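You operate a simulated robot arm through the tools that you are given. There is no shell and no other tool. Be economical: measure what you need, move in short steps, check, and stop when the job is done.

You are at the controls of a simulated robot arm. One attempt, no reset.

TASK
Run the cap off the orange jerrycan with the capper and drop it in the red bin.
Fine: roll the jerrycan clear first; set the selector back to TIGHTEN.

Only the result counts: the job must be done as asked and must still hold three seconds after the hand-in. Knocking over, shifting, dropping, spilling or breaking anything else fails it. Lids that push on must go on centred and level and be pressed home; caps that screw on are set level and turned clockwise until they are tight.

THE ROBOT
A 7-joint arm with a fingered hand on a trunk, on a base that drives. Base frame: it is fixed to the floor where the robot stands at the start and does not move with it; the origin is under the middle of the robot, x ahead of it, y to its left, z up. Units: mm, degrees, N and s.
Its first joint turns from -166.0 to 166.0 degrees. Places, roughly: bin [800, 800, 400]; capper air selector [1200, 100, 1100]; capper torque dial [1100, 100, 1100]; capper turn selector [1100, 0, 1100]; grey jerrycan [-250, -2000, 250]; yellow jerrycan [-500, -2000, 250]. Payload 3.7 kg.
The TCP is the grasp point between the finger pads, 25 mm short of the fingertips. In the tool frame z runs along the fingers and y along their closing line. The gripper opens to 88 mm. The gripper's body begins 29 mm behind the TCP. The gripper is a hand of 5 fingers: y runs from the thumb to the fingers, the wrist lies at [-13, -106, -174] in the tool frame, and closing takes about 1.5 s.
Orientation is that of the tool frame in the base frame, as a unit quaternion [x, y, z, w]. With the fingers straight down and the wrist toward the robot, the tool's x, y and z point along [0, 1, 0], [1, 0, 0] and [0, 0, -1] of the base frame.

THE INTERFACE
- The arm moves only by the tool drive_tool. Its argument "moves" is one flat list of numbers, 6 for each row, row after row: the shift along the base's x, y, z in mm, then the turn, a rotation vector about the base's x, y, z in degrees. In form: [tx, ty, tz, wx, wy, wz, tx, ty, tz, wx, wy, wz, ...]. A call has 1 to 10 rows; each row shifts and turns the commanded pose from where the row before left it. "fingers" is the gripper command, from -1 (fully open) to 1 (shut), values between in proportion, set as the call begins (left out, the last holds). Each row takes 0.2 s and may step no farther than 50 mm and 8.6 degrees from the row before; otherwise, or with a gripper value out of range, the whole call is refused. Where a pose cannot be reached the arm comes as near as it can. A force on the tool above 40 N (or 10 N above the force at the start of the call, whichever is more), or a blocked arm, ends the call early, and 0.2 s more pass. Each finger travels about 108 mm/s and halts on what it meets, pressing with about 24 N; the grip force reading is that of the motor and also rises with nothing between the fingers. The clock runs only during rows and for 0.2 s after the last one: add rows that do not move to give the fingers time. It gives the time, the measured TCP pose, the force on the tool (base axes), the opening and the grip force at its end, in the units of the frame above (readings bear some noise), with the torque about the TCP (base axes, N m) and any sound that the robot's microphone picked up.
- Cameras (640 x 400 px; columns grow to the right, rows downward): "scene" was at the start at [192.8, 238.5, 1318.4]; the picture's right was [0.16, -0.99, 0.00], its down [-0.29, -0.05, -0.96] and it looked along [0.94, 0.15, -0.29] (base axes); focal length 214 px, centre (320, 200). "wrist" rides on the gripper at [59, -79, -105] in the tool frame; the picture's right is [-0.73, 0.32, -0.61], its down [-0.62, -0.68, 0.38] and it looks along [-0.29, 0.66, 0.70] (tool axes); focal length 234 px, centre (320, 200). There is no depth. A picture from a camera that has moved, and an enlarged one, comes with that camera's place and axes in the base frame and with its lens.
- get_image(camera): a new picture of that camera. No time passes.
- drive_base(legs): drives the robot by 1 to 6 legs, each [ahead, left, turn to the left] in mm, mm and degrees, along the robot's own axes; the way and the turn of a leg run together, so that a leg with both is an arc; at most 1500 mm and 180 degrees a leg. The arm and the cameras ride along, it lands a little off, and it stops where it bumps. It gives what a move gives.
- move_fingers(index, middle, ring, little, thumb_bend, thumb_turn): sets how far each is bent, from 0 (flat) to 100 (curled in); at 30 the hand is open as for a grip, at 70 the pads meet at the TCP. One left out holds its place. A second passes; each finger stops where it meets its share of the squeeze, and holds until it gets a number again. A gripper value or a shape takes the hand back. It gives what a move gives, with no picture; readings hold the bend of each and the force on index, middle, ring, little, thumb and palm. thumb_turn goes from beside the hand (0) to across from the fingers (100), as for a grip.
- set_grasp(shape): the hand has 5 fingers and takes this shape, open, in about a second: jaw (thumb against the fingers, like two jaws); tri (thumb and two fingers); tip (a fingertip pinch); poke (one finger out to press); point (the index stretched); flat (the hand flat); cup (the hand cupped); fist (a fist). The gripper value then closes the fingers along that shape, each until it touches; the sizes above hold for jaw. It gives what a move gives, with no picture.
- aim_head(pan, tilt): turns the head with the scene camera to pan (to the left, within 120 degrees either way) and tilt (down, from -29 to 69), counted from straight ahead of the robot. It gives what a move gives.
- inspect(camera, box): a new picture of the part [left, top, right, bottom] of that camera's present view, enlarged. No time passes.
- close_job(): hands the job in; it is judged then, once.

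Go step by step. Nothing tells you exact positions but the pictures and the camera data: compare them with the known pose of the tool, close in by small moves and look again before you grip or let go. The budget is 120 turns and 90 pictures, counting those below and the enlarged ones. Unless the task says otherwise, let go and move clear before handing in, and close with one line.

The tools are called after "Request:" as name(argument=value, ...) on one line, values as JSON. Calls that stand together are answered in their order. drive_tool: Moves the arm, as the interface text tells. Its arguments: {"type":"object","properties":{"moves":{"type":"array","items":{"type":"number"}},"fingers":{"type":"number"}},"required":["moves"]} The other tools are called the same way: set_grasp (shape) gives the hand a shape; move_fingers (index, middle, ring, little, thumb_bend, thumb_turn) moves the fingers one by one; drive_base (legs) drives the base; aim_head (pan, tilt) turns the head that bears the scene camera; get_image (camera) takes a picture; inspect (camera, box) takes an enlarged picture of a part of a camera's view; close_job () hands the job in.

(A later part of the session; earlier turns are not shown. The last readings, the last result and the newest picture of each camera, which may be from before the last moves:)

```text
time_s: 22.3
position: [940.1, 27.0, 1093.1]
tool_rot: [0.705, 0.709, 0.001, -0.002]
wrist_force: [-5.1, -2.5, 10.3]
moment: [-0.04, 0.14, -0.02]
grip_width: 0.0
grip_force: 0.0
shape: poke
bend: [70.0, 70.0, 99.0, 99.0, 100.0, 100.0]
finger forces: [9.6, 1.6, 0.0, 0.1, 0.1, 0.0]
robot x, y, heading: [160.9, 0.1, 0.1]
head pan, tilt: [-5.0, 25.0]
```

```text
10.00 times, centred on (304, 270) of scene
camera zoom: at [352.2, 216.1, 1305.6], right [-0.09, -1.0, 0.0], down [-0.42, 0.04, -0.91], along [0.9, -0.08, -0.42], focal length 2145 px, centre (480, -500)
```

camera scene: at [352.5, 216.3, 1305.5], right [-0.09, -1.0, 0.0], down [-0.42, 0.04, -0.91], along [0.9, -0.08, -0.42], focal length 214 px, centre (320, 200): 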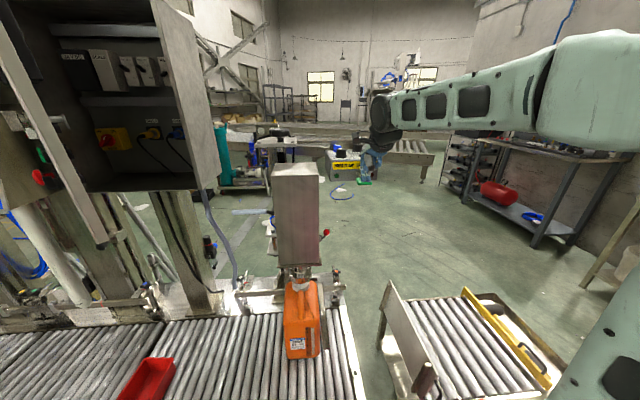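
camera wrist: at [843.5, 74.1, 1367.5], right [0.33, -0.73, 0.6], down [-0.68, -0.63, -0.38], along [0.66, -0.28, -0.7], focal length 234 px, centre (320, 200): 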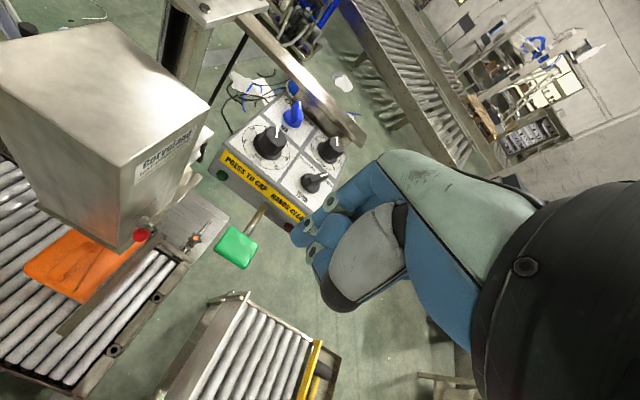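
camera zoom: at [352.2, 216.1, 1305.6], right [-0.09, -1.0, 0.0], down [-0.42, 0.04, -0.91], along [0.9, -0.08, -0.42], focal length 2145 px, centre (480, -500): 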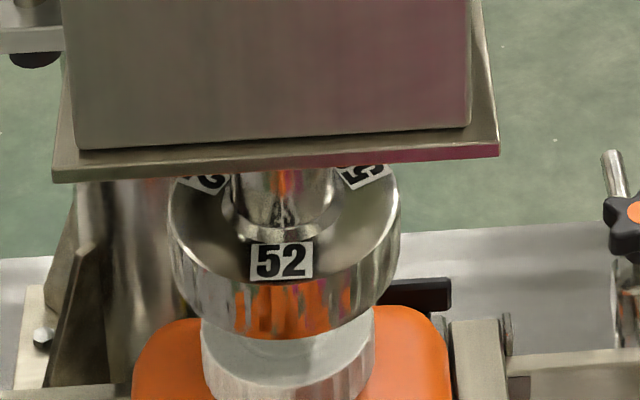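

Request:
drive_tool(moves=[0, 0, 0, 0, 0, 0, 0, 0, 0, 0, 0, 0, 0, 0, 0, 0, 0, 0])

Request:
inspect(camera="scene", box=[268, 140, 412, 320])

```text
time_s: 23.1
position: [938.8, 27.6, 1092.4]
tool_rot: [0.705, 0.709, 0.001, -0.001]
wrist_force: [-4.5, -2.6, 8.0]
moment: [-0.05, 0.11, 0.0]
grip_width: 0.0
grip_force: 0.0
shape: poke
bend: [70.0, 70.0, 99.0, 99.0, 100.0, 100.0]
finger forces: [7.3, 2.1, 0.0, 0.1, 0.0, 0.1]
robot x, y, heading: [155.6, 2.7, 0.0]
head pan, tilt: [-5.0, 25.0]
```

```text
2.22 times, centred on (340, 230) of scene
camera zoom: at [352.3, 216.1, 1305.5], right [-0.09, -1.0, 0.0], down [-0.42, 0.04, -0.91], along [0.9, -0.08, -0.42], focal length 477 px, centre (276, 133)
```

zoom: 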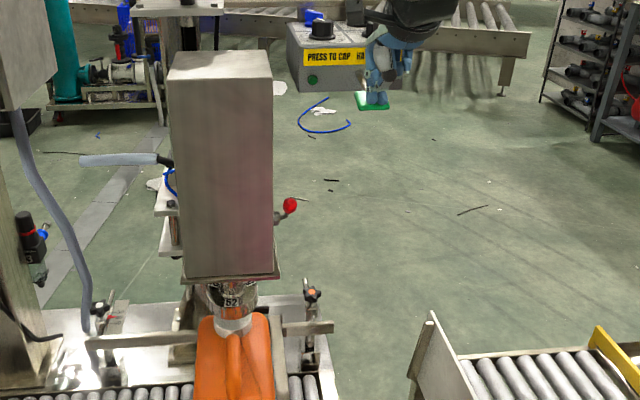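

The lamp went out and the head rose when I eased off. I check the cap.

Request:
inspect(camera="scene", box=[264, 260, 344, 310])

```text
8.00 times, centred on (304, 285) of scene
camera zoom: at [352.3, 216.1, 1305.5], right [-0.09, -1.0, 0.0], down [-0.42, 0.04, -0.91], along [0.9, -0.08, -0.42], focal length 1716 px, centre (448, -480)
```

zoom: 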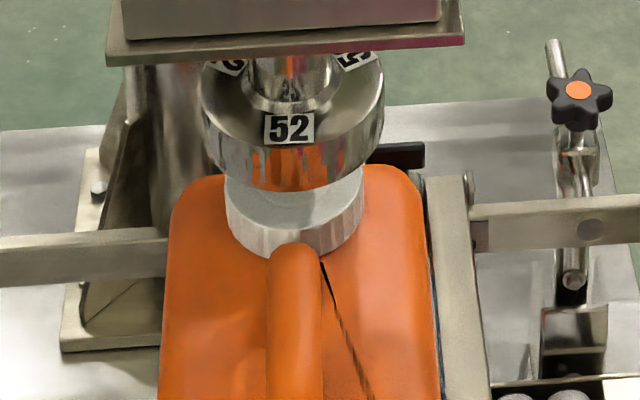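

I press again, a bit deeper, to be sure the cap is run fully off.

Request:
drive_tool(moves=[0, 0, -3, 0, 0, 0, 0, 0, 0, 0, 0, 0, 0, 0, 0, 0, 0, 0])

Request:
inspect(camera="scene", box=[268, 140, 412, 320])

```text
time_s: 23.9
position: [940.1, 28.1, 1090.7]
tool_rot: [0.706, 0.708, 0.004, 0.0]
wrist_force: [-4.0, -1.1, 33.8]
moment: [0.05, 0.08, -0.03]
grip_width: 0.2
grip_force: 0.0
shape: poke
bend: [70.0, 70.0, 99.0, 99.0, 100.0, 100.0]
finger forces: [28.2, 5.6, 0.1, 0.0, 0.0, 0.0]
robot x, y, heading: [159.3, -0.2, 0.3]
head pan, tilt: [-5.0, 25.0]
```

```text
2.22 times, centred on (340, 230) of scene
camera zoom: at [351.4, 216.2, 1305.7], right [-0.09, -1.0, 0.0], down [-0.42, 0.04, -0.91], along [0.9, -0.08, -0.42], focal length 477 px, centre (276, 133)
```

zoom: 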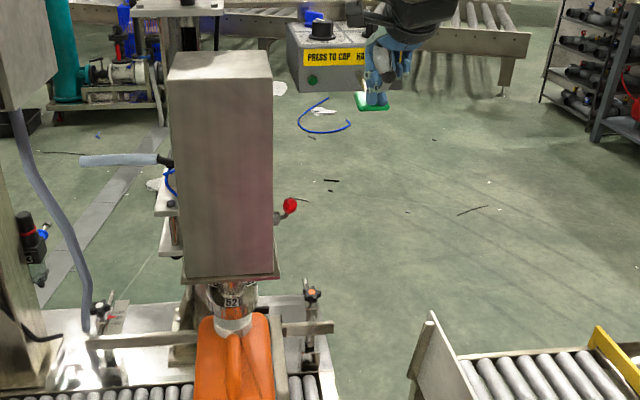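

The lamp stays off, so a full release is probably needed before another cycle. I release and press once more, watching.

Request:
drive_tool(moves=[0, 0, 15, 0, 0, 0, 0, 0, 15, 0, 0, 0, 0, 0, 0, 0, 0, 0, 0, 0, -12, 0, 0, 0, 0, 0, -12, 0, 0, 0, 0, 0, -5, 0, 0, 0, 0, 0, 0, 0, 0, 0])

Request:
inspect(camera="scene", box=[268, 140, 412, 320])

```text
time_s: 25.5
position: [939.4, 29.1, 1090.8]
tool_rot: [0.705, 0.709, 0.004, -0.001]
wrist_force: [-3.1, 3.7, 24.9]
moment: [0.27, 0.04, 0.02]
grip_width: 0.0
grip_force: 0.1
shape: poke
bend: [70.0, 70.0, 99.0, 99.0, 100.0, 100.0]
finger forces: [24.0, 0.7, 0.0, 0.0, 0.1, 0.0]
robot x, y, heading: [158.8, 3.1, 0.0]
head pan, tilt: [-5.0, 25.0]
```

```text
2.22 times, centred on (340, 230) of scene
camera zoom: at [351.8, 216.4, 1305.6], right [-0.09, -1.0, 0.0], down [-0.42, 0.04, -0.91], along [0.9, -0.08, -0.42], focal length 477 px, centre (276, 133)
```

zoom: 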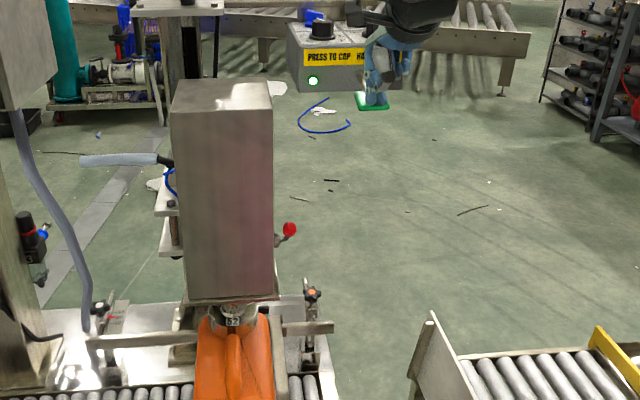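

Request:
drive_tool(moves=[0, 0, 0, 0, 0, 0, 0, 0, 0, 0, 0, 0, 0, 0, 0, 0, 0, 0, 0, 0, 0, 0, 0, 0, 0, 0, 0, 0, 0, 0, 0, 0, 0, 0, 0, 0, 0, 0, 0, 0, 0, 0, 0, 0, 0, 0, 0, 0, 0, 0, 0, 0, 0, 0, 0, 0, 0, 0, 0, 0])

Request:
inspect(camera="scene", box=[268, 140, 412, 320])

```text
time_s: 27.7
position: [938.8, 28.5, 1091.3]
tool_rot: [0.705, 0.709, 0.003, -0.001]
wrist_force: [-0.5, 5.6, 36.4]
moment: [0.25, -0.05, 0.0]
grip_width: 0.1
grip_force: 0.1
shape: poke
bend: [70.0, 70.0, 99.0, 99.0, 100.0, 100.0]
finger forces: [29.0, 4.7, 0.0, 0.1, 0.0, 0.0]
robot x, y, heading: [163.2, -0.6, -0.2]
head pan, tilt: [-5.0, 25.0]
```

```text
2.22 times, centred on (340, 230) of scene
camera zoom: at [351.6, 216.4, 1305.6], right [-0.09, -1.0, 0.0], down [-0.42, 0.04, -0.91], along [0.9, -0.08, -0.42], focal length 477 px, centre (276, 133)
```

zoom: 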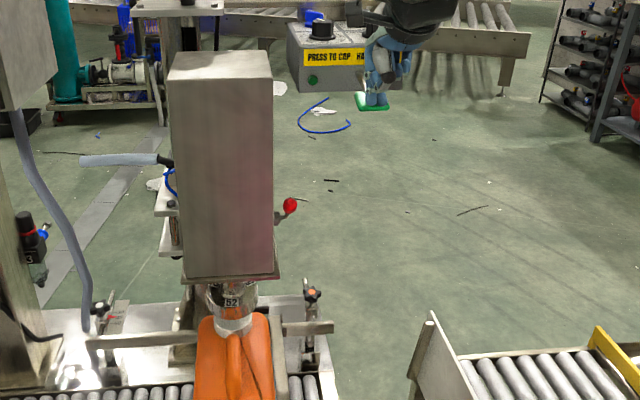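

The capper ended its cycle by itself. I lift off, curl the middle finger again and go to the far side of TURN to set it back to TIGHTEN, checking the lamps and the cap.

Request:
drive_tool(moves=[0, 0, 30, 0, 0, 0, 0, 0, 45, 0, 0, 0, 0, 0, 45, 0, 0, 0, 0, -30, 0, 0, 0, 0])

Request:
move_fingers(middle=100, index=70)

Request:
get_image(camera="wrist")

Request:
inspect(camera="scene", box=[264, 260, 344, 310])

```text
time_s: 28.7
position: [942.0, 1.3, 1209.1]
tool_rot: [0.705, 0.709, 0.001, -0.002]
wrist_force: [-0.8, -0.1, -0.2]
moment: [-0.01, 0.01, -0.01]
grip_width: 0.0
grip_force: 0.0
shape: poke
bend: [70.0, 70.0, 99.0, 99.0, 100.0, 100.0]
finger forces: [0.0, 0.0, 0.0, 0.0, 0.0, 0.1]
robot x, y, heading: [163.7, -0.8, -0.0]
head pan, tilt: [-5.0, 25.0]
```

```text
time_s: 29.7
position: [941.3, -0.2, 1209.0]
tool_rot: [0.705, 0.709, 0.001, -0.001]
wrist_force: [-0.3, 0.4, -0.9]
moment: [0.03, -0.01, -0.02]
grip_width: 23.7
grip_force: 0.0
shape: fingers
bend: [70.0, 100.0, 99.0, 99.0, 100.0, 100.0]
finger forces: [0.1, 0.1, 0.0, 0.0, 0.1, 0.1]
robot x, y, heading: [160.1, 0.4, -0.2]
head pan, tilt: [-5.0, 25.0]
```

```text
43 pictures are left
camera wrist: at [862.8, 59.2, 1313.8], right [0.33, -0.73, 0.6], down [-0.68, -0.63, -0.39], along [0.66, -0.28, -0.7], focal length 234 px, centre (320, 200)
```

wrist: 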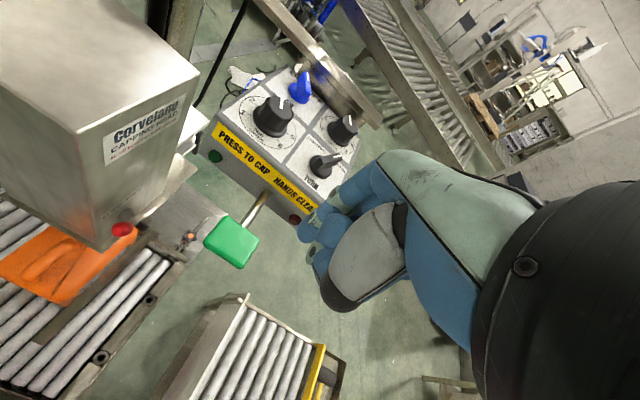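

```text
8.00 times, centred on (304, 285) of scene
camera zoom: at [352.7, 216.2, 1305.4], right [-0.09, -1.0, 0.0], down [-0.42, 0.04, -0.91], along [0.9, -0.08, -0.42], focal length 1716 px, centre (448, -480)
```

zoom: 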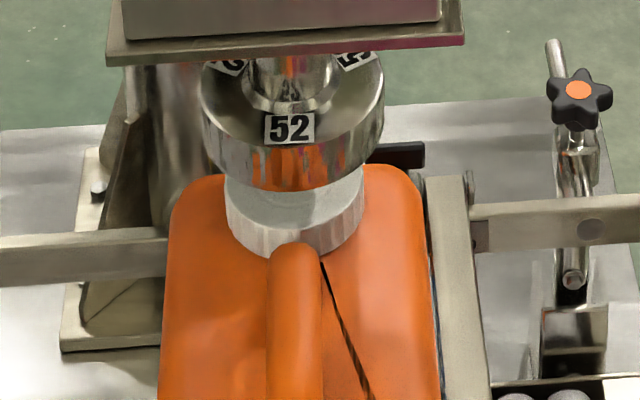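

The red lamp is dark and the cap sits on the neck. I set the selector back now, from its right-hand side.

Request:
drive_tool(moves=[45, -12, 0, 0, 0, 0, 45, -12, 0, 0, 0, 0, 45, -12, 0, 0, 0, 0, 12, -3, -22, 0, 0, 0, 0, 0, -24, 0, 0, 0])

Request:
inspect(camera="scene", box=[322, 125, 386, 165])

```text
time_s: 30.9
position: [1089.8, -39.9, 1164.8]
tool_rot: [0.705, 0.709, 0.001, -0.002]
wrist_force: [-0.4, -0.3, -0.4]
moment: [0.01, 0.01, -0.01]
grip_width: 23.6
grip_force: 0.0
shape: fingers
bend: [70.0, 100.0, 99.0, 99.0, 100.0, 100.0]
finger forces: [0.0, 0.0, 0.0, 0.1, 0.0, 0.0]
robot x, y, heading: [159.4, -0.7, -0.1]
head pan, tilt: [-5.0, 25.0]
```

```text
10.00 times, centred on (354, 145) of scene
camera zoom: at [352.7, 216.2, 1305.5], right [-0.09, -1.0, 0.0], down [-0.42, 0.04, -0.91], along [0.9, -0.08, -0.42], focal length 2145 px, centre (-20, 750)
```

zoom: 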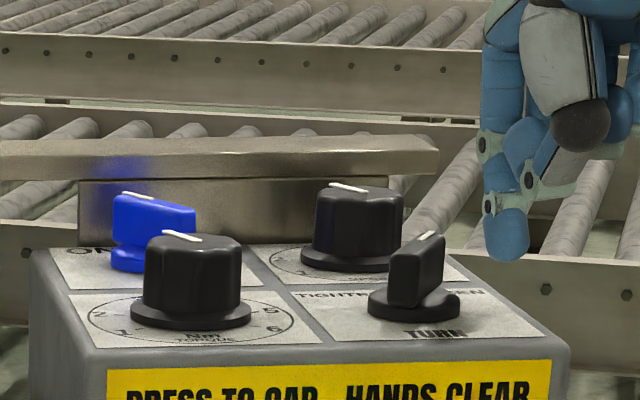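

Request:
drive_tool(moves=[-5, 14, 0, 0, 0, 0, 1, 8, 0, 0, 0, 0, 1, 8, 0, 0, 0, 0, 0, 8, 0, 0, 0, 0, -1, 8, 0, 0, 0, 0, -1, 8, 0, 0, 0, 0, -2, 6, 0, 0, 0, 0])

Request:
inspect(camera="scene", box=[322, 125, 386, 165])

```text
time_s: 32.3
position: [1084.1, -3.4, 1164.7]
tool_rot: [0.711, 0.704, -0.001, 0.002]
wrist_force: [4.7, -18.8, 1.8]
moment: [-0.36, -0.13, -0.24]
grip_width: 26.8
grip_force: 9.5
shape: fingers
bend: [64.0, 100.0, 99.0, 99.0, 100.0, 100.0]
finger forces: [18.4, 0.1, 0.0, 0.0, 0.1, 0.1]
robot x, y, heading: [159.8, 2.0, -0.5]
head pan, tilt: [-5.0, 25.0]
stopped in row 6: the force on the tool passed its limit at 44 N (the readings are from after the stop); the commanded pose is now the measured one
```

```text
10.00 times, centred on (354, 145) of scene
camera zoom: at [353.3, 214.4, 1305.6], right [-0.09, -1.0, 0.0], down [-0.42, 0.04, -0.91], along [0.9, -0.08, -0.42], focal length 2145 px, centre (-20, 750)
```

zoom: 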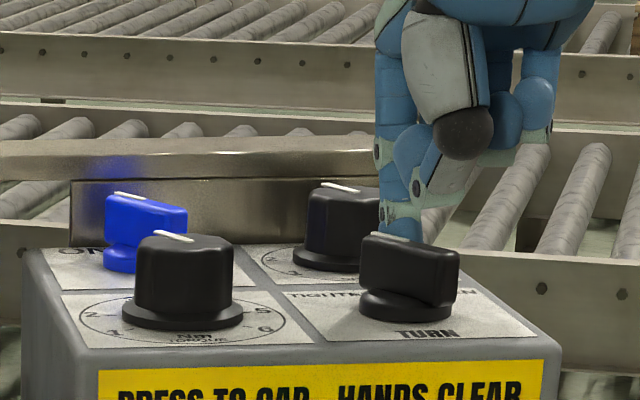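

TURN is back on TIGHTEN. I back the finger away, withdraw, and study the can's handle and the clearance under the capper head.

Request:
drive_tool(moves=[2, -20, 0, 0, 0, 0, 0, -10, 35, 0, 0, 0, -20, 0, 45, 0, 0, 0, -48, 0, 0, 0, 0, 0, -48, 0, 0, 0, 0, 0, -48, 0, 0, 0, 0, 0, -48, 0, 0, 0, 0, 0, -48, 0, 0, 0, 0, 0])

Request:
inspect(camera="scene", box=[224, 260, 384, 360])

Request:
get_image(camera="wrist")

```text
time_s: 34.1
position: [822.8, -31.3, 1242.7]
tool_rot: [0.71, 0.705, -0.001, 0.001]
wrist_force: [0.9, 0.1, -0.6]
moment: [-0.01, 0.0, 0.01]
grip_width: 24.0
grip_force: 0.0
shape: fingers
bend: [70.0, 100.0, 99.0, 99.0, 100.0, 100.0]
finger forces: [0.0, 0.0, 0.0, 0.1, 0.0, 0.0]
robot x, y, heading: [159.2, -0.5, -0.3]
head pan, tilt: [-5.0, 25.0]
```

```text
4.00 times, centred on (304, 310) of scene
camera zoom: at [353.5, 215.5, 1305.4], right [-0.09, -1.0, 0.0], down [-0.42, 0.04, -0.91], along [0.9, -0.08, -0.42], focal length 858 px, centre (384, -240)
```

zoom: 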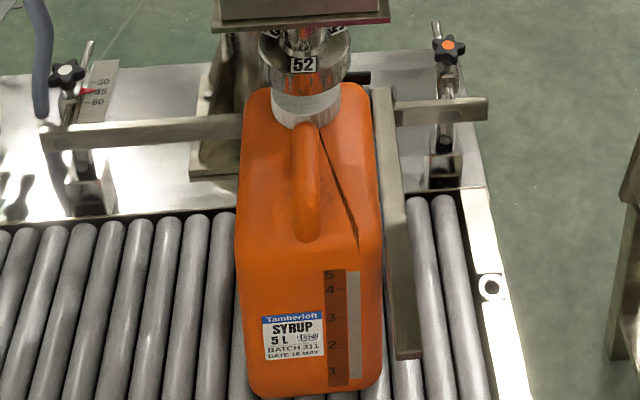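

```text
38 pictures are left
camera wrist: at [744.5, 29.8, 1347.5], right [0.32, -0.73, 0.61], down [-0.68, -0.62, -0.38], along [0.66, -0.29, -0.7], focal length 234 px, centre (320, 200)
```

wrist: 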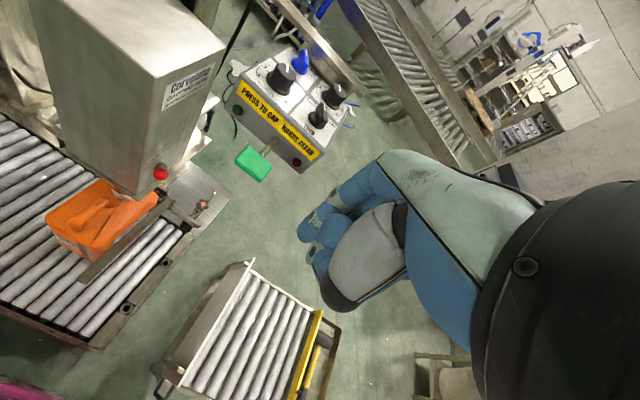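

The can's handle (lower end ≈ (890, 240, 565)) rises toward the cap; I'll push its right side leftward along the rollers. I tilt the fingers forward and bring the hand in front of the can, clear of the motor.

Request:
set_grasp(shape="poke")

Request:
drive_tool(moves=[-20, 20, -40, 0, -8.5, 0, -10, 20, -43, 0, -8.5, 0, 0, 20, -45, 0, -8.5, 0, 0, 20, -45, 0, -8.5, 0, 0, 20, -45, 0, 0, 0, 0, 20, -45, 0, 0, 0, 0, 20, -45, 0, 0, 0, 0, 20, -45, 0, 0, 0])

Request:
get_image(camera="scene")

```text
time_s: 35.0
position: [823.1, -30.1, 1243.0]
tool_rot: [0.709, 0.705, 0.0, 0.001]
wrist_force: [-0.8, 0.5, 0.6]
moment: [0.02, 0.01, 0.02]
grip_width: 0.0
grip_force: 0.2
shape: poke
bend: [70.0, 70.0, 99.0, 99.0, 100.0, 100.0]
finger forces: [0.1, 0.1, 0.0, 0.0, 0.0, 0.0]
robot x, y, heading: [160.6, -2.6, 0.1]
head pan, tilt: [-5.0, 25.0]
```

```text
time_s: 37.0
position: [786.2, 188.6, 897.2]
tool_rot: [0.647, 0.712, 0.221, 0.161]
wrist_force: [0.6, -0.5, -0.2]
moment: [-0.01, 0.0, -0.02]
grip_width: 0.0
grip_force: 0.1
shape: poke
bend: [70.0, 70.0, 99.0, 99.0, 100.0, 100.0]
finger forces: [0.0, 0.0, 0.0, 0.0, 0.0, 0.1]
out of reach, approached as far as the arm can: row 7, 8
robot x, y, heading: [157.8, -0.9, 0.1]
head pan, tilt: [-5.0, 25.0]
stopped in row 8: the arm was blocked; the commanded pose is now the measured one
```

```text
37 pictures are left
camera scene: at [353.1, 216.1, 1305.4], right [-0.08, -1.0, 0.0], down [-0.42, 0.03, -0.91], along [0.9, -0.07, -0.42], focal length 214 px, centre (320, 200)
```

scene: 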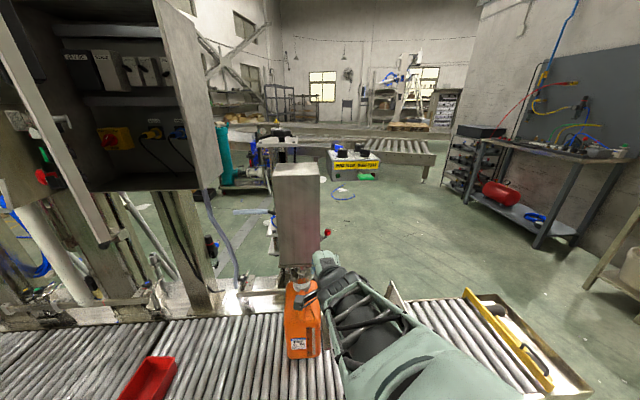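

The arm is cramped this close. I back the base 160 mm so the arm can stretch out, then descend again.

Request:
drive_base(legs=[[-160, 0, 0]])

Request:
drive_tool(moves=[30, 0, -40, 0, 0, 0, 30, 0, -40, 0, 0, 0, 30, 0, -40, 0, 0, 0, 30, 0, -40, 0, 0, 0, 30, 0, 0, 0, 0, 0])

Request:
aim_head(pan=3, tilt=35)

Request:
get_image(camera="scene")

```text
time_s: 38.4
position: [627.4, 187.3, 898.2]
tool_rot: [0.648, 0.711, 0.22, 0.161]
wrist_force: [-1.0, 0.2, 0.2]
moment: [0.01, 0.04, 0.0]
grip_width: 0.0
grip_force: 0.0
shape: poke
bend: [70.0, 70.0, 99.0, 99.0, 100.0, 100.0]
finger forces: [0.1, 0.0, 0.0, 0.0, 0.1, 0.0]
robot x, y, heading: [2.5, -0.5, -0.0]
head pan, tilt: [-5.0, 25.0]
```

```text
time_s: 39.6
position: [779.3, 188.5, 738.2]
tool_rot: [0.648, 0.711, 0.22, 0.16]
wrist_force: [-0.4, -0.3, 0.2]
moment: [0.01, -0.01, 0.01]
grip_width: 0.2
grip_force: 0.1
shape: poke
bend: [70.0, 70.0, 99.0, 99.0, 100.0, 100.0]
finger forces: [0.1, 0.0, 0.1, 0.0, 0.0, 0.0]
robot x, y, heading: [-2.5, -1.4, -0.1]
head pan, tilt: [-5.0, 25.0]
```

```text
time_s: 40.3
position: [776.8, 189.2, 738.4]
tool_rot: [0.649, 0.71, 0.22, 0.162]
wrist_force: [-0.3, 0.7, -0.4]
moment: [0.02, -0.03, -0.03]
grip_width: 0.0
grip_force: 0.0
shape: poke
bend: [70.0, 70.0, 99.0, 99.0, 100.0, 100.0]
finger forces: [0.0, 0.0, 0.0, 0.0, 0.0, 0.1]
robot x, y, heading: [-0.2, -1.4, 0.0]
head pan, tilt: [3.0, 35.0]
```

```text
36 pictures are left
camera scene: at [189.6, 228.0, 1289.7], right [0.05, -1.0, 0.0], down [-0.57, -0.03, -0.82], along [0.82, 0.04, -0.57], focal length 214 px, centre (320, 200)
```

scene: 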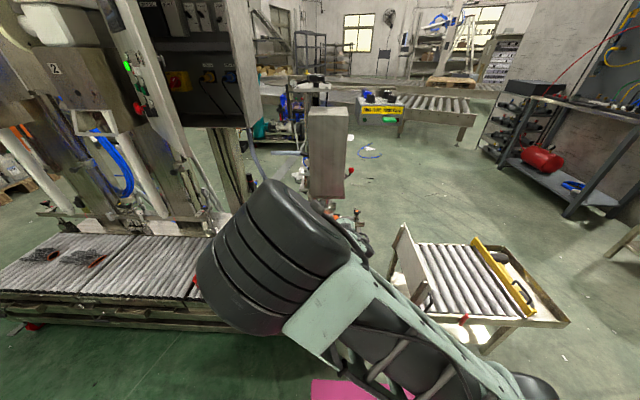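

Request:
get_image(camera="wrist")

```text
35 pictures are left
camera wrist: at [650.9, 231.5, 789.6], right [0.04, -0.76, 0.64], down [-0.31, -0.62, -0.72], along [0.95, -0.17, -0.27], focal length 234 px, centre (320, 200)
```

wrist: 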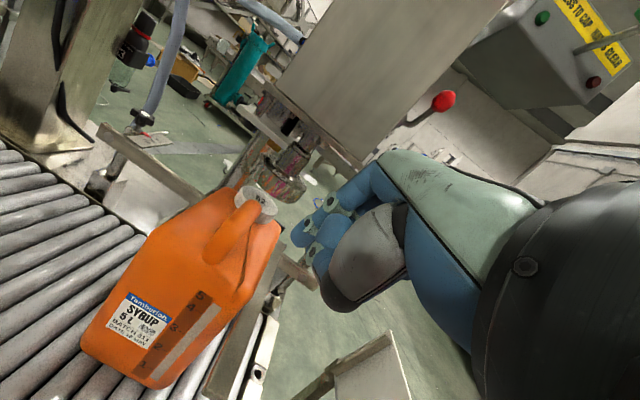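

Request:
inspect(camera="wrist", box=[180, 130, 340, 290])

```text
2.50 times, centred on (260, 210) of wrist
camera zoom: at [650.9, 231.5, 789.6], right [0.04, -0.76, 0.64], down [-0.31, -0.62, -0.72], along [0.95, -0.17, -0.27], focal length 585 px, centre (470, 175)
```

zoom: 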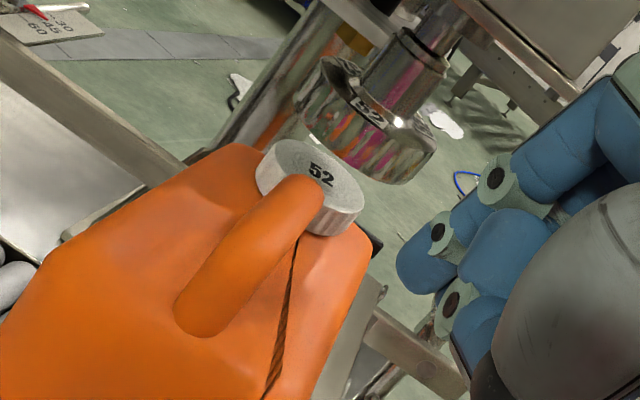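

The cap (its top marked 52) is near (990, 240, 620) and the handle runs toward it from (877, 240, 585). I bring the fingertips down to the right of the handle in short steps.

Request:
drive_tool(moves=[30, 2, -25, 0, 0, 0, 30, 2, -25, 0, 0, 0, 20, 1, -20, 0, 0, 0, 15, 0, -15, 0, 0, 0])

Request:
get_image(camera="wrist")

```text
time_s: 41.3
position: [869.8, 192.7, 651.5]
tool_rot: [0.648, 0.711, 0.221, 0.161]
wrist_force: [0.5, 0.3, 0.4]
moment: [0.03, -0.01, -0.01]
grip_width: 0.2
grip_force: 0.0
shape: poke
bend: [70.0, 70.0, 99.0, 99.0, 100.0, 100.0]
finger forces: [0.0, 0.0, 0.0, 0.0, 0.0, 0.0]
robot x, y, heading: [1.7, -1.7, -0.0]
head pan, tilt: [3.0, 35.0]
```

```text
33 pictures are left
camera wrist: at [743.1, 235.8, 702.1], right [0.04, -0.76, 0.64], down [-0.31, -0.62, -0.72], along [0.95, -0.17, -0.27], focal length 234 px, centre (320, 200)
```

wrist: 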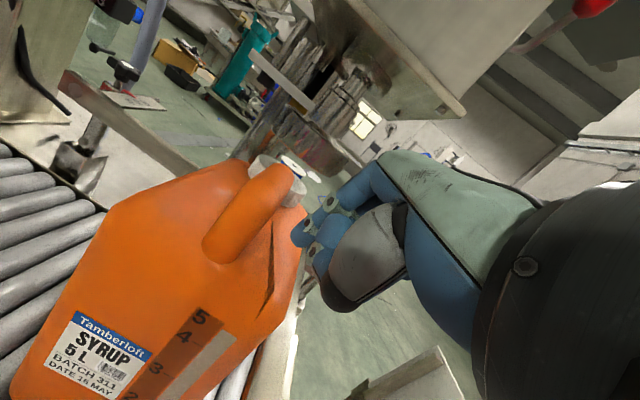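

Request:
drive_tool(moves=[16, 1, -10, 0, 0, 0, 16, 1, -10, 0, 0, 0])

Request:
inspect(camera="wrist", box=[180, 130, 340, 290])

```text
time_s: 41.9
position: [904.8, 195.2, 632.6]
tool_rot: [0.648, 0.711, 0.22, 0.161]
wrist_force: [0.2, 0.1, 1.2]
moment: [0.0, 0.03, -0.01]
grip_width: 0.1
grip_force: 0.2
shape: poke
bend: [70.0, 70.0, 99.0, 99.0, 100.0, 100.0]
finger forces: [0.0, 0.1, 0.1, 0.0, 0.1, 0.0]
robot x, y, heading: [-1.9, 2.5, -0.2]
head pan, tilt: [3.0, 35.0]
```

```text
2.50 times, centred on (260, 210) of wrist
camera zoom: at [776.7, 237.1, 682.5], right [0.04, -0.76, 0.64], down [-0.31, -0.62, -0.72], along [0.95, -0.17, -0.27], focal length 585 px, centre (470, 175)
```

zoom: 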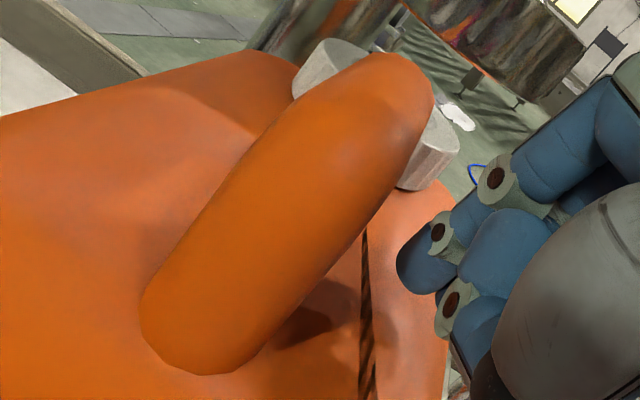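

The fingers are right of the handle. I push slowly to the left and watch the force.

Request:
drive_tool(moves=[0, 8, 0, 0, 0, 0, 0, 8, 0, 0, 0, 0, 0, 8, 0, 0, 0, 0, 0, 8, 0, 0, 0, 0])

Request:
get_image(camera="wrist")

```text
time_s: 42.9
position: [903.7, 225.6, 632.1]
tool_rot: [0.648, 0.711, 0.22, 0.161]
wrist_force: [-0.9, 0.2, 0.0]
moment: [0.02, 0.02, 0.0]
grip_width: 0.0
grip_force: 0.1
shape: poke
bend: [70.0, 70.0, 99.0, 99.0, 100.0, 100.0]
finger forces: [0.0, 0.1, 0.0, 0.1, 0.0, 0.0]
robot x, y, heading: [-2.2, 0.8, -0.3]
head pan, tilt: [3.0, 35.0]
```

```text
31 pictures are left
camera wrist: at [776.5, 269.2, 683.6], right [0.04, -0.76, 0.64], down [-0.31, -0.62, -0.72], along [0.95, -0.17, -0.27], focal length 234 px, centre (320, 200)
```

wrist: 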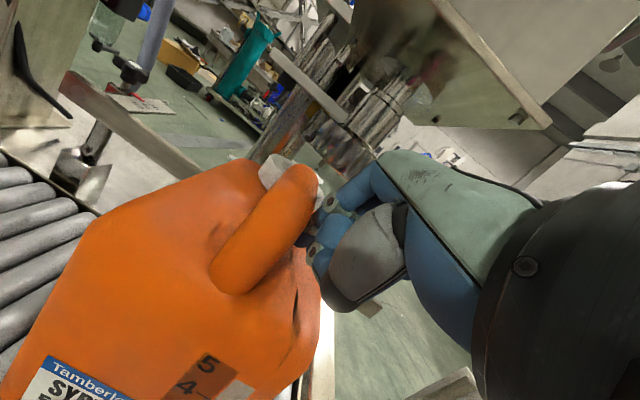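

Request:
drive_tool(moves=[0, 6, 0, 0, 0, 0, 0, 6, 0, 0, 0, 0, 0, 6, 0, 0, 0, 0, 0, 6, 0, 0, 0, 0])

Request:
get_image(camera="wrist")

```text
time_s: 43.9
position: [904.6, 249.8, 633.3]
tool_rot: [0.648, 0.711, 0.22, 0.161]
wrist_force: [0.3, 0.3, 0.5]
moment: [-0.02, -0.01, -0.02]
grip_width: 0.0
grip_force: 0.1
shape: poke
bend: [70.0, 70.0, 99.0, 99.0, 100.0, 100.0]
finger forces: [0.1, 0.0, 0.0, 0.0, 0.1, 0.0]
robot x, y, heading: [2.0, 0.9, -0.2]
head pan, tilt: [3.0, 35.0]
```

```text
30 pictures are left
camera wrist: at [776.8, 293.8, 684.4], right [0.04, -0.76, 0.64], down [-0.31, -0.62, -0.72], along [0.95, -0.17, -0.27], focal length 234 px, centre (320, 200)
```

wrist: 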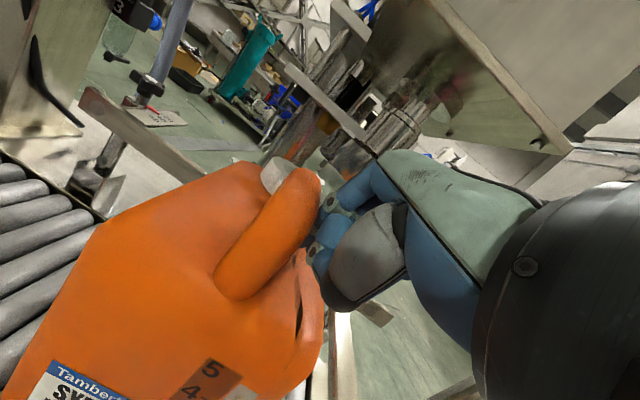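

The can is rolling along with almost no force, cap aboard. I continue slowly to the left.

Request:
drive_tool(moves=[0, 8, 0, 0, 0, 0, 0, 10, 0, 0, 0, 0, 0, 10, 0, 0, 0, 0, 0, 10, 0, 0, 0, 0, 0, 10, 0, 0, 0, 0, 0, 10, 0, 0, 0, 0, 0, 10, 0, 0, 0, 0, 0, 10, 0, 0, 0, 0, 0, 6, 0, 0, 0, 0, 0, 4, 0, 0, 0, 0])

Request:
get_image(camera="wrist")

```text
time_s: 46.1
position: [904.2, 338.1, 632.2]
tool_rot: [0.648, 0.711, 0.22, 0.161]
wrist_force: [0.1, 0.9, 1.0]
moment: [-0.03, 0.0, 0.0]
grip_width: 0.0
grip_force: 0.1
shape: poke
bend: [70.0, 70.0, 99.0, 99.0, 100.0, 100.0]
finger forces: [0.0, 0.0, 0.0, 0.0, 0.0, 0.0]
robot x, y, heading: [-2.0, 0.7, -0.2]
head pan, tilt: [3.0, 35.0]
```

```text
29 pictures are left
camera wrist: at [777.0, 381.0, 683.2], right [0.04, -0.76, 0.64], down [-0.31, -0.62, -0.72], along [0.95, -0.17, -0.27], focal length 234 px, centre (320, 200)
```

wrist: 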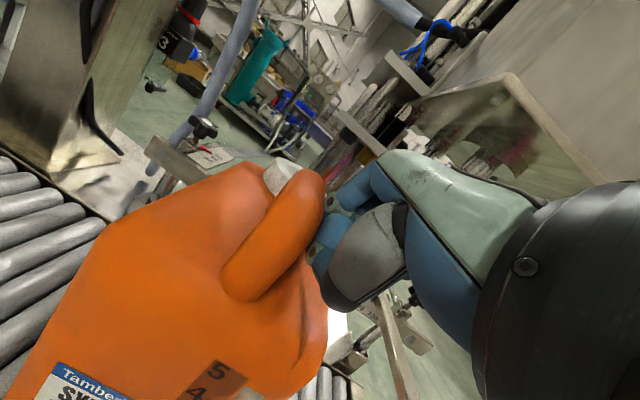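

Request:
drive_tool(moves=[0, 8, 0, 0, 0, 0, 0, 10, 0, 0, 0, 0, 0, 10, 0, 0, 0, 0, 0, 10, 0, 0, 0, 0, 0, 10, 0, 0, 0, 0, 0, 10, 0, 0, 0, 0, 0, 10, 0, 0, 0, 0, 0, 8, 0, 0, 0, 0, 0, 5, 0, 0, 0, 0, 0, 3, 0, 0, 0, 0])

Request:
get_image(camera="wrist")

```text
time_s: 48.3
position: [904.3, 424.8, 632.8]
tool_rot: [0.648, 0.711, 0.22, 0.162]
wrist_force: [0.3, 0.1, 0.7]
moment: [0.0, 0.0, 0.0]
grip_width: 0.0
grip_force: 0.0
shape: poke
bend: [70.0, 70.0, 99.0, 99.0, 100.0, 100.0]
finger forces: [0.0, 0.1, 0.0, 0.1, 0.1, 0.1]
robot x, y, heading: [2.5, -1.8, 0.0]
head pan, tilt: [3.0, 35.0]
```

```text
28 pictures are left
camera wrist: at [776.2, 466.1, 683.9], right [0.04, -0.76, 0.64], down [-0.31, -0.62, -0.72], along [0.95, -0.17, -0.27], focal length 234 px, centre (320, 200)
```

wrist: 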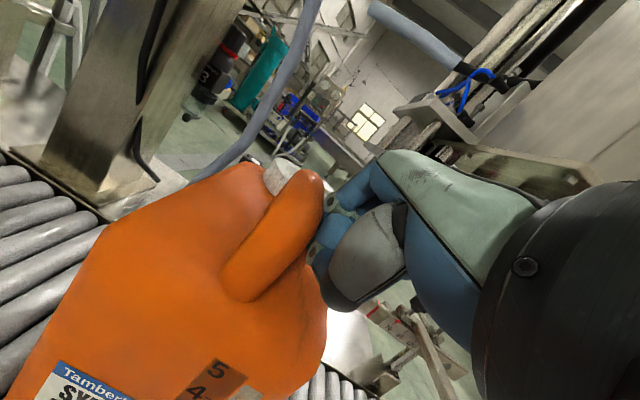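

The can now stands about 190 mm left, cap near (997, 435). I withdraw the fingers up and back.

Request:
drive_tool(moves=[0, -10, 0, 0, 0, 0, -5, -10, 5, 0, 0, 0, -25, 0, 35, 0, 0, 0, -25, 0, 40, 0, 0, 0, -30, 0, 35, 0, 0, 0, -35, 0, 30, 0, 0, 0, -35, 0, 30, 0, 0, 0, -40, 0, 25, 0, 0, 0])

Request:
get_image(camera="wrist")

```text
time_s: 50.1
position: [710.0, 401.6, 832.8]
tool_rot: [0.648, 0.711, 0.221, 0.161]
wrist_force: [-0.3, 0.8, 0.2]
moment: [0.02, -0.01, 0.05]
grip_width: 0.1
grip_force: 0.1
shape: poke
bend: [70.0, 70.0, 99.0, 99.0, 100.0, 100.0]
finger forces: [0.1, 0.0, 0.0, 0.0, 0.0, 0.1]
robot x, y, heading: [3.1, -0.5, -0.3]
head pan, tilt: [3.0, 35.0]
```

```text
27 pictures are left
camera wrist: at [582.4, 444.5, 882.2], right [0.04, -0.76, 0.64], down [-0.32, -0.62, -0.72], along [0.95, -0.17, -0.27], focal length 234 px, centre (320, 200)
```

wrist: 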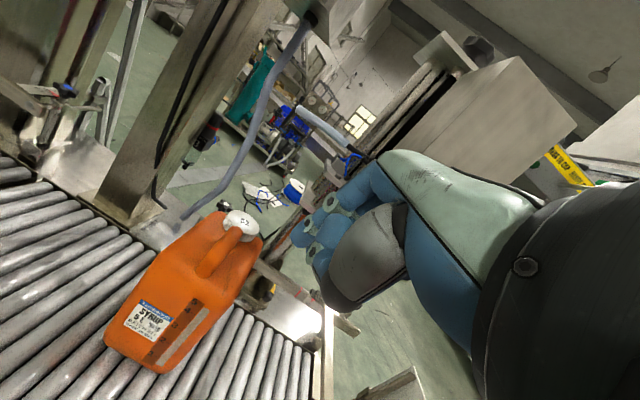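

I turn the hand to straight down while drawing it in, then drive the base left and ahead to bring the cap into reach.

Request:
drive_tool(moves=[-10, -40, 20, -1.57, 7.74, 0, -10, -40, 20, -1.57, 7.74, 0, -10, -40, 20, -1.57, 7.74, 0, -10, -40, 20, -1.57, 7.74, 0])

Request:
set_grasp(shape="jaw")

Request:
drive_base(legs=[[0, 230, 0], [130, 0, 0]])

Request:
get_image(camera="wrist")

Request:
get_image(camera="scene")

```text
time_s: 51.0
position: [703.7, 226.4, 886.7]
tool_rot: [0.71, 0.696, 0.004, 0.105]
wrist_force: [0.1, -0.3, 0.0]
moment: [-0.01, -0.02, 0.03]
grip_width: 0.0
grip_force: 0.1
shape: poke
bend: [70.0, 70.0, 99.0, 99.0, 100.0, 100.0]
finger forces: [0.0, 0.0, 0.0, 0.0, 0.0, 0.0]
robot x, y, heading: [-1.2, 0.7, -0.0]
head pan, tilt: [3.0, 35.0]
stopped in row 4: the arm was blocked; the commanded pose is now the measured one
```

```text
time_s: 52.0
position: [705.0, 228.3, 887.3]
tool_rot: [0.709, 0.697, 0.002, 0.105]
wrist_force: [0.3, -0.8, 0.9]
moment: [0.05, 0.03, -0.01]
grip_width: 87.9
grip_force: 0.0
shape: jaw
bend: [30.0, 30.0, 30.0, 30.0, 30.0, 98.0]
finger forces: [0.1, 0.0, 0.1, 0.1, 0.1, 0.0]
robot x, y, heading: [-2.3, -2.0, -0.1]
head pan, tilt: [3.0, 35.0]
```

```text
time_s: 54.5
position: [838.1, 447.8, 887.0]
tool_rot: [0.71, 0.696, 0.002, 0.106]
wrist_force: [-0.8, 0.0, -1.6]
moment: [-0.01, -0.02, -0.03]
grip_width: 87.5
grip_force: 0.0
shape: jaw
bend: [30.0, 30.0, 30.0, 30.0, 30.0, 98.0]
finger forces: [0.1, 0.0, 0.0, 0.1, 0.1, 0.0]
robot x, y, heading: [132.8, 221.7, -0.3]
head pan, tilt: [3.0, 35.0]
```

```text
26 pictures are left
camera wrist: at [746.3, 522.9, 968.6], right [0.2, -0.63, 0.75], down [-0.64, -0.67, -0.39], along [0.74, -0.4, -0.54], focal length 234 px, centre (320, 200)
```

wrist: 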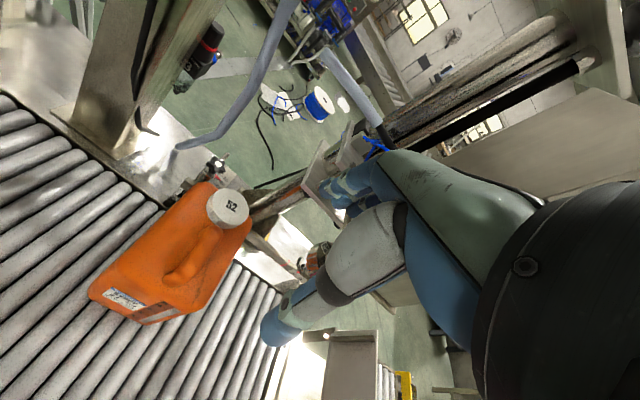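

```text
25 pictures are left
camera scene: at [323.0, 449.4, 1289.4], right [0.03, -1.0, 0.0], down [-0.58, -0.02, -0.82], along [0.82, 0.03, -0.58], focal length 214 px, centre (320, 200)
```

scene: 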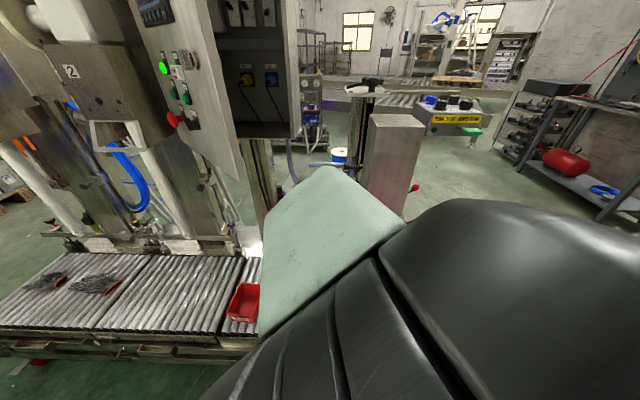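

The cap is near (1005, 453), top z≈626; the handle sits at its near side, so I'll grip it across, with the hand turned. I first correct the hand's tilt while drawing it right.

Request:
drive_tool(moves=[10, -25, 0, 4.3, 4.35, 0, 10, -25, 0, 4.3, 4.35, 0, 10, -25, 0, 0, 0, 0, 10, -25, 0, 0, 0, 0])

```text
time_s: 55.5
position: [877.9, 347.9, 889.1]
tool_rot: [0.714, 0.7, 0.001, -0.002]
wrist_force: [-0.3, -0.5, -0.4]
moment: [-0.01, 0.01, -0.02]
grip_width: 87.7
grip_force: 0.0
shape: jaw
bend: [30.0, 30.0, 30.0, 30.0, 30.0, 98.0]
finger forces: [0.0, 0.0, 0.1, 0.0, 0.0, 0.1]
robot x, y, heading: [133.9, 225.0, -0.4]
head pan, tilt: [3.0, 35.0]
```

Request:
drive_base(legs=[[0, 110, 0]])

Request:
drive_tool(moves=[0, 0, -40, 0, 0, 0, 0, 0, -40, 0, 0, 0, 0, 0, -40, 0, 0, 0, 0, 0, -25, 0, 0, 0])

Request:
drive_tool(moves=[0, 0, 0, 0, 0, -8.5, 0, 0, 0, 0, 0, -8.5, 0, 0, 0, 0, 0, -8.5, 0, 0, 0, 0, 0, -8.5, 0, 0, 0, 0, 0, -8.5, 0, 0, 0, 0, 0, -8.5, 0, 0, 0, 0, 0, -8.5])

Request:
get_image(camera="wrist")

Request:
get_image(camera="scene")

```text
time_s: 56.7
position: [878.0, 455.1, 889.0]
tool_rot: [0.715, 0.699, 0.0, -0.002]
wrist_force: [-0.5, 1.1, 0.1]
moment: [-0.07, -0.02, -0.02]
grip_width: 88.0
grip_force: 0.1
shape: jaw
bend: [30.0, 30.0, 30.0, 30.0, 30.0, 98.0]
finger forces: [0.1, 0.1, 0.1, 0.0, 0.1, 0.1]
robot x, y, heading: [130.2, 330.5, -0.6]
head pan, tilt: [3.0, 35.0]
```

```text
time_s: 57.7
position: [876.5, 454.9, 745.0]
tool_rot: [0.715, 0.699, 0.002, -0.002]
wrist_force: [-0.2, -0.4, 0.6]
moment: [0.01, 0.03, 0.01]
grip_width: 88.0
grip_force: 0.0
shape: jaw
bend: [30.0, 30.0, 30.0, 30.0, 30.0, 98.0]
finger forces: [0.0, 0.0, 0.0, 0.0, 0.1, 0.0]
robot x, y, heading: [135.8, 329.3, -0.3]
head pan, tilt: [3.0, 35.0]
```

```text
time_s: 59.3
position: [878.3, 455.1, 743.9]
tool_rot: [0.968, 0.251, 0.002, -0.002]
wrist_force: [-0.1, 1.2, 0.4]
moment: [0.02, -0.01, -0.02]
grip_width: 88.0
grip_force: 0.1
shape: jaw
bend: [30.0, 30.0, 30.0, 30.0, 30.0, 98.0]
finger forces: [0.0, 0.1, 0.1, 0.0, 0.1, 0.0]
robot x, y, heading: [137.1, 329.2, -0.6]
head pan, tilt: [3.0, 35.0]
```

```text
24 pictures are left
camera wrist: at [890.7, 553.1, 849.1], right [-0.48, -0.64, 0.6], down [-0.87, 0.29, -0.39], along [0.07, -0.71, -0.7], focal length 234 px, centre (320, 200)
```

wrist: 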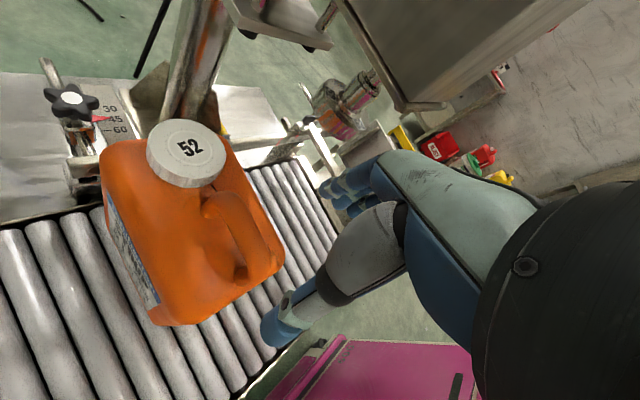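

```text
23 pictures are left
camera scene: at [323.8, 558.3, 1289.7], right [0.05, -1.0, 0.0], down [-0.57, -0.03, -0.82], along [0.82, 0.04, -0.57], focal length 214 px, centre (320, 200)
```

scene: 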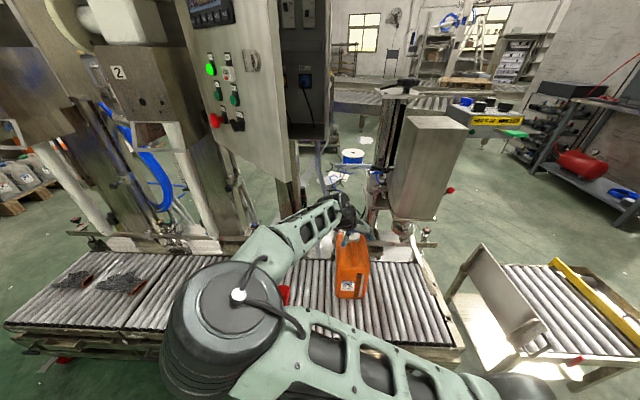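

The hand is turned 61° and the view is clear: the cap is at about (1008, 456). I move over it.

Request:
drive_tool(moves=[40, 0, 0, 0, 0, 0, 40, 0, 0, 0, 0, 0, 40, 0, 0, 0, 0, 0, 10, 1, -35, 0, 0, 0])

Request:
get_image(camera="wrist")

Request:
inspect(camera="scene", box=[310, 190, 406, 250])

```text
time_s: 60.3
position: [1008.2, 455.3, 709.8]
tool_rot: [0.968, 0.252, 0.001, -0.001]
wrist_force: [0.8, -0.3, 0.8]
moment: [-0.04, -0.01, -0.01]
grip_width: 87.8
grip_force: 0.1
shape: jaw
bend: [30.0, 30.0, 30.0, 30.0, 30.0, 98.0]
finger forces: [0.0, 0.0, 0.0, 0.0, 0.0, 0.0]
robot x, y, heading: [134.4, 331.6, -0.5]
head pan, tilt: [3.0, 35.0]
```

```text
22 pictures are left
camera wrist: at [1021.4, 553.4, 814.7], right [-0.48, -0.64, 0.6], down [-0.88, 0.29, -0.38], along [0.07, -0.71, -0.7], focal length 234 px, centre (320, 200)
```

wrist: 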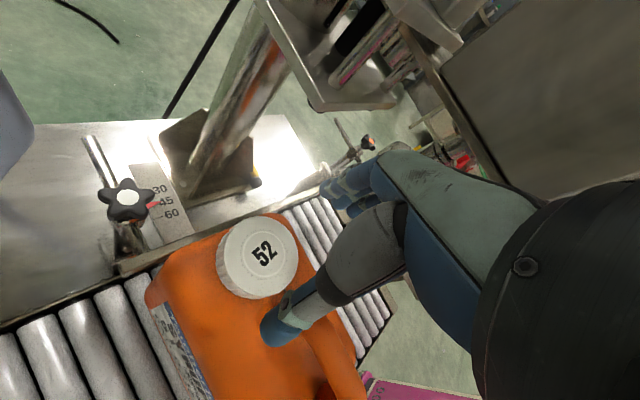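

```text
6.67 times, centred on (358, 220) of scene
camera zoom: at [323.8, 558.3, 1289.7], right [0.05, -1.0, 0.0], down [-0.57, -0.03, -0.82], along [0.82, 0.04, -0.57], focal length 1430 px, centre (67, 67)
```

zoom: 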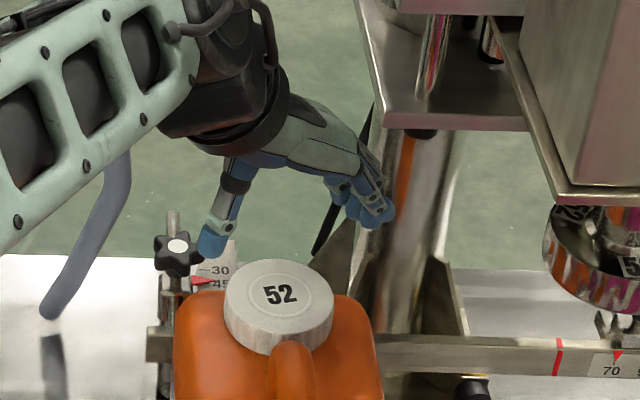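

Request:
drive_tool(moves=[10, 3, -20, 0, 0, 0, 0, 0, -24, 0, 0, 0])

Request:
get_image(camera="wrist")

Request:
inspect(camera="scene", box=[318, 200, 382, 240])

```text
time_s: 60.9
position: [1020.2, 458.6, 665.6]
tool_rot: [0.968, 0.252, 0.001, -0.002]
wrist_force: [-0.4, 0.3, -0.4]
moment: [-0.01, 0.03, 0.02]
grip_width: 87.8
grip_force: 0.1
shape: jaw
bend: [30.0, 30.0, 30.0, 30.0, 30.0, 98.0]
finger forces: [0.1, 0.0, 0.1, 0.0, 0.1, 0.0]
robot x, y, heading: [136.9, 331.7, -0.4]
head pan, tilt: [3.0, 35.0]
```

```text
20 pictures are left
camera wrist: at [1032.6, 555.8, 771.5], right [-0.48, -0.64, 0.6], down [-0.88, 0.29, -0.38], along [0.07, -0.71, -0.7], focal length 234 px, centre (320, 200)
```

wrist: 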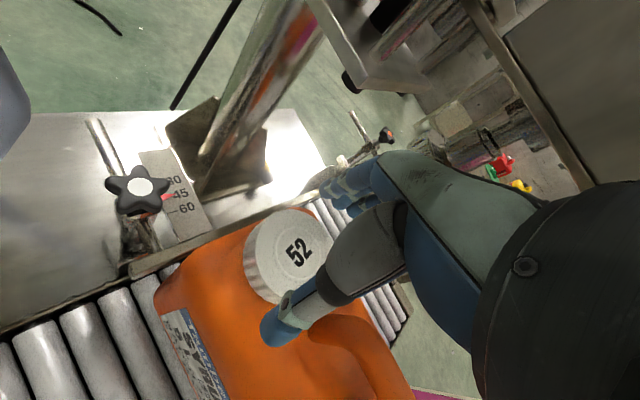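

```text
10.00 times, centred on (350, 220) of scene
camera zoom: at [323.9, 558.3, 1289.7], right [0.05, -1.0, 0.0], down [-0.57, -0.03, -0.82], along [0.82, 0.04, -0.57], focal length 2145 px, centre (20, 0)
```

zoom: 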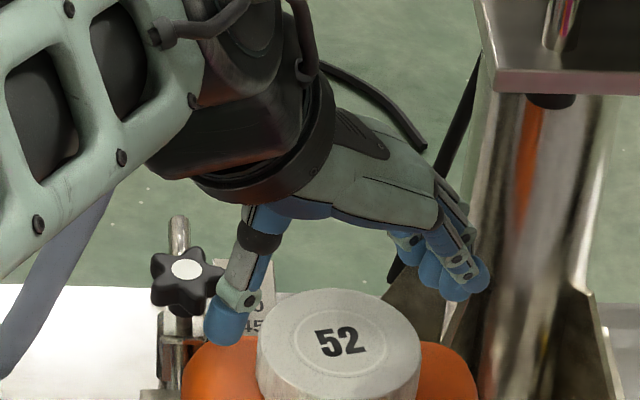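

The thumb and fingers straddle the cap evenly. I go down so the pads sit on its side, then close.

Request:
drive_tool(moves=[0, 1, -12, 0, 0, 0, 0, 0, -10, 0, 0, 0, 0, 0, -7, 0, 0, 0])

Request:
inspect(camera="scene", box=[318, 205, 382, 245])

```text
time_s: 61.7
position: [1017.7, 459.1, 637.3]
tool_rot: [0.968, 0.252, 0.001, -0.001]
wrist_force: [-0.7, 0.2, -0.9]
moment: [-0.01, 0.01, -0.02]
grip_width: 88.1
grip_force: 0.0
shape: jaw
bend: [30.0, 30.0, 30.0, 30.0, 30.0, 98.0]
finger forces: [0.1, 0.0, 0.1, 0.1, 0.1, 0.0]
robot x, y, heading: [130.9, 332.1, -0.6]
head pan, tilt: [3.0, 35.0]
```

```text
10.00 times, centred on (350, 225) of scene
camera zoom: at [323.9, 558.4, 1289.7], right [0.05, -1.0, 0.0], down [-0.57, -0.03, -0.82], along [0.82, 0.04, -0.57], focal length 2145 px, centre (20, -50)
```

zoom: 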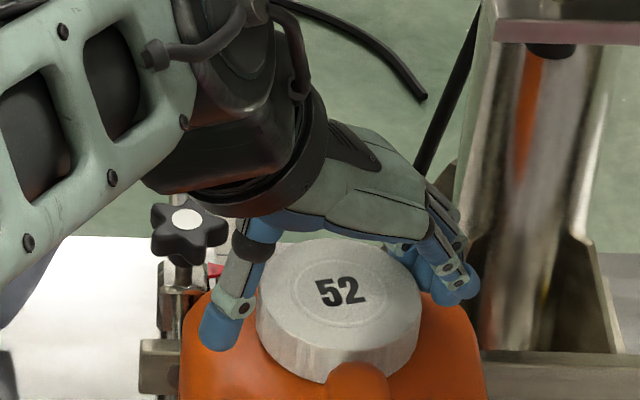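

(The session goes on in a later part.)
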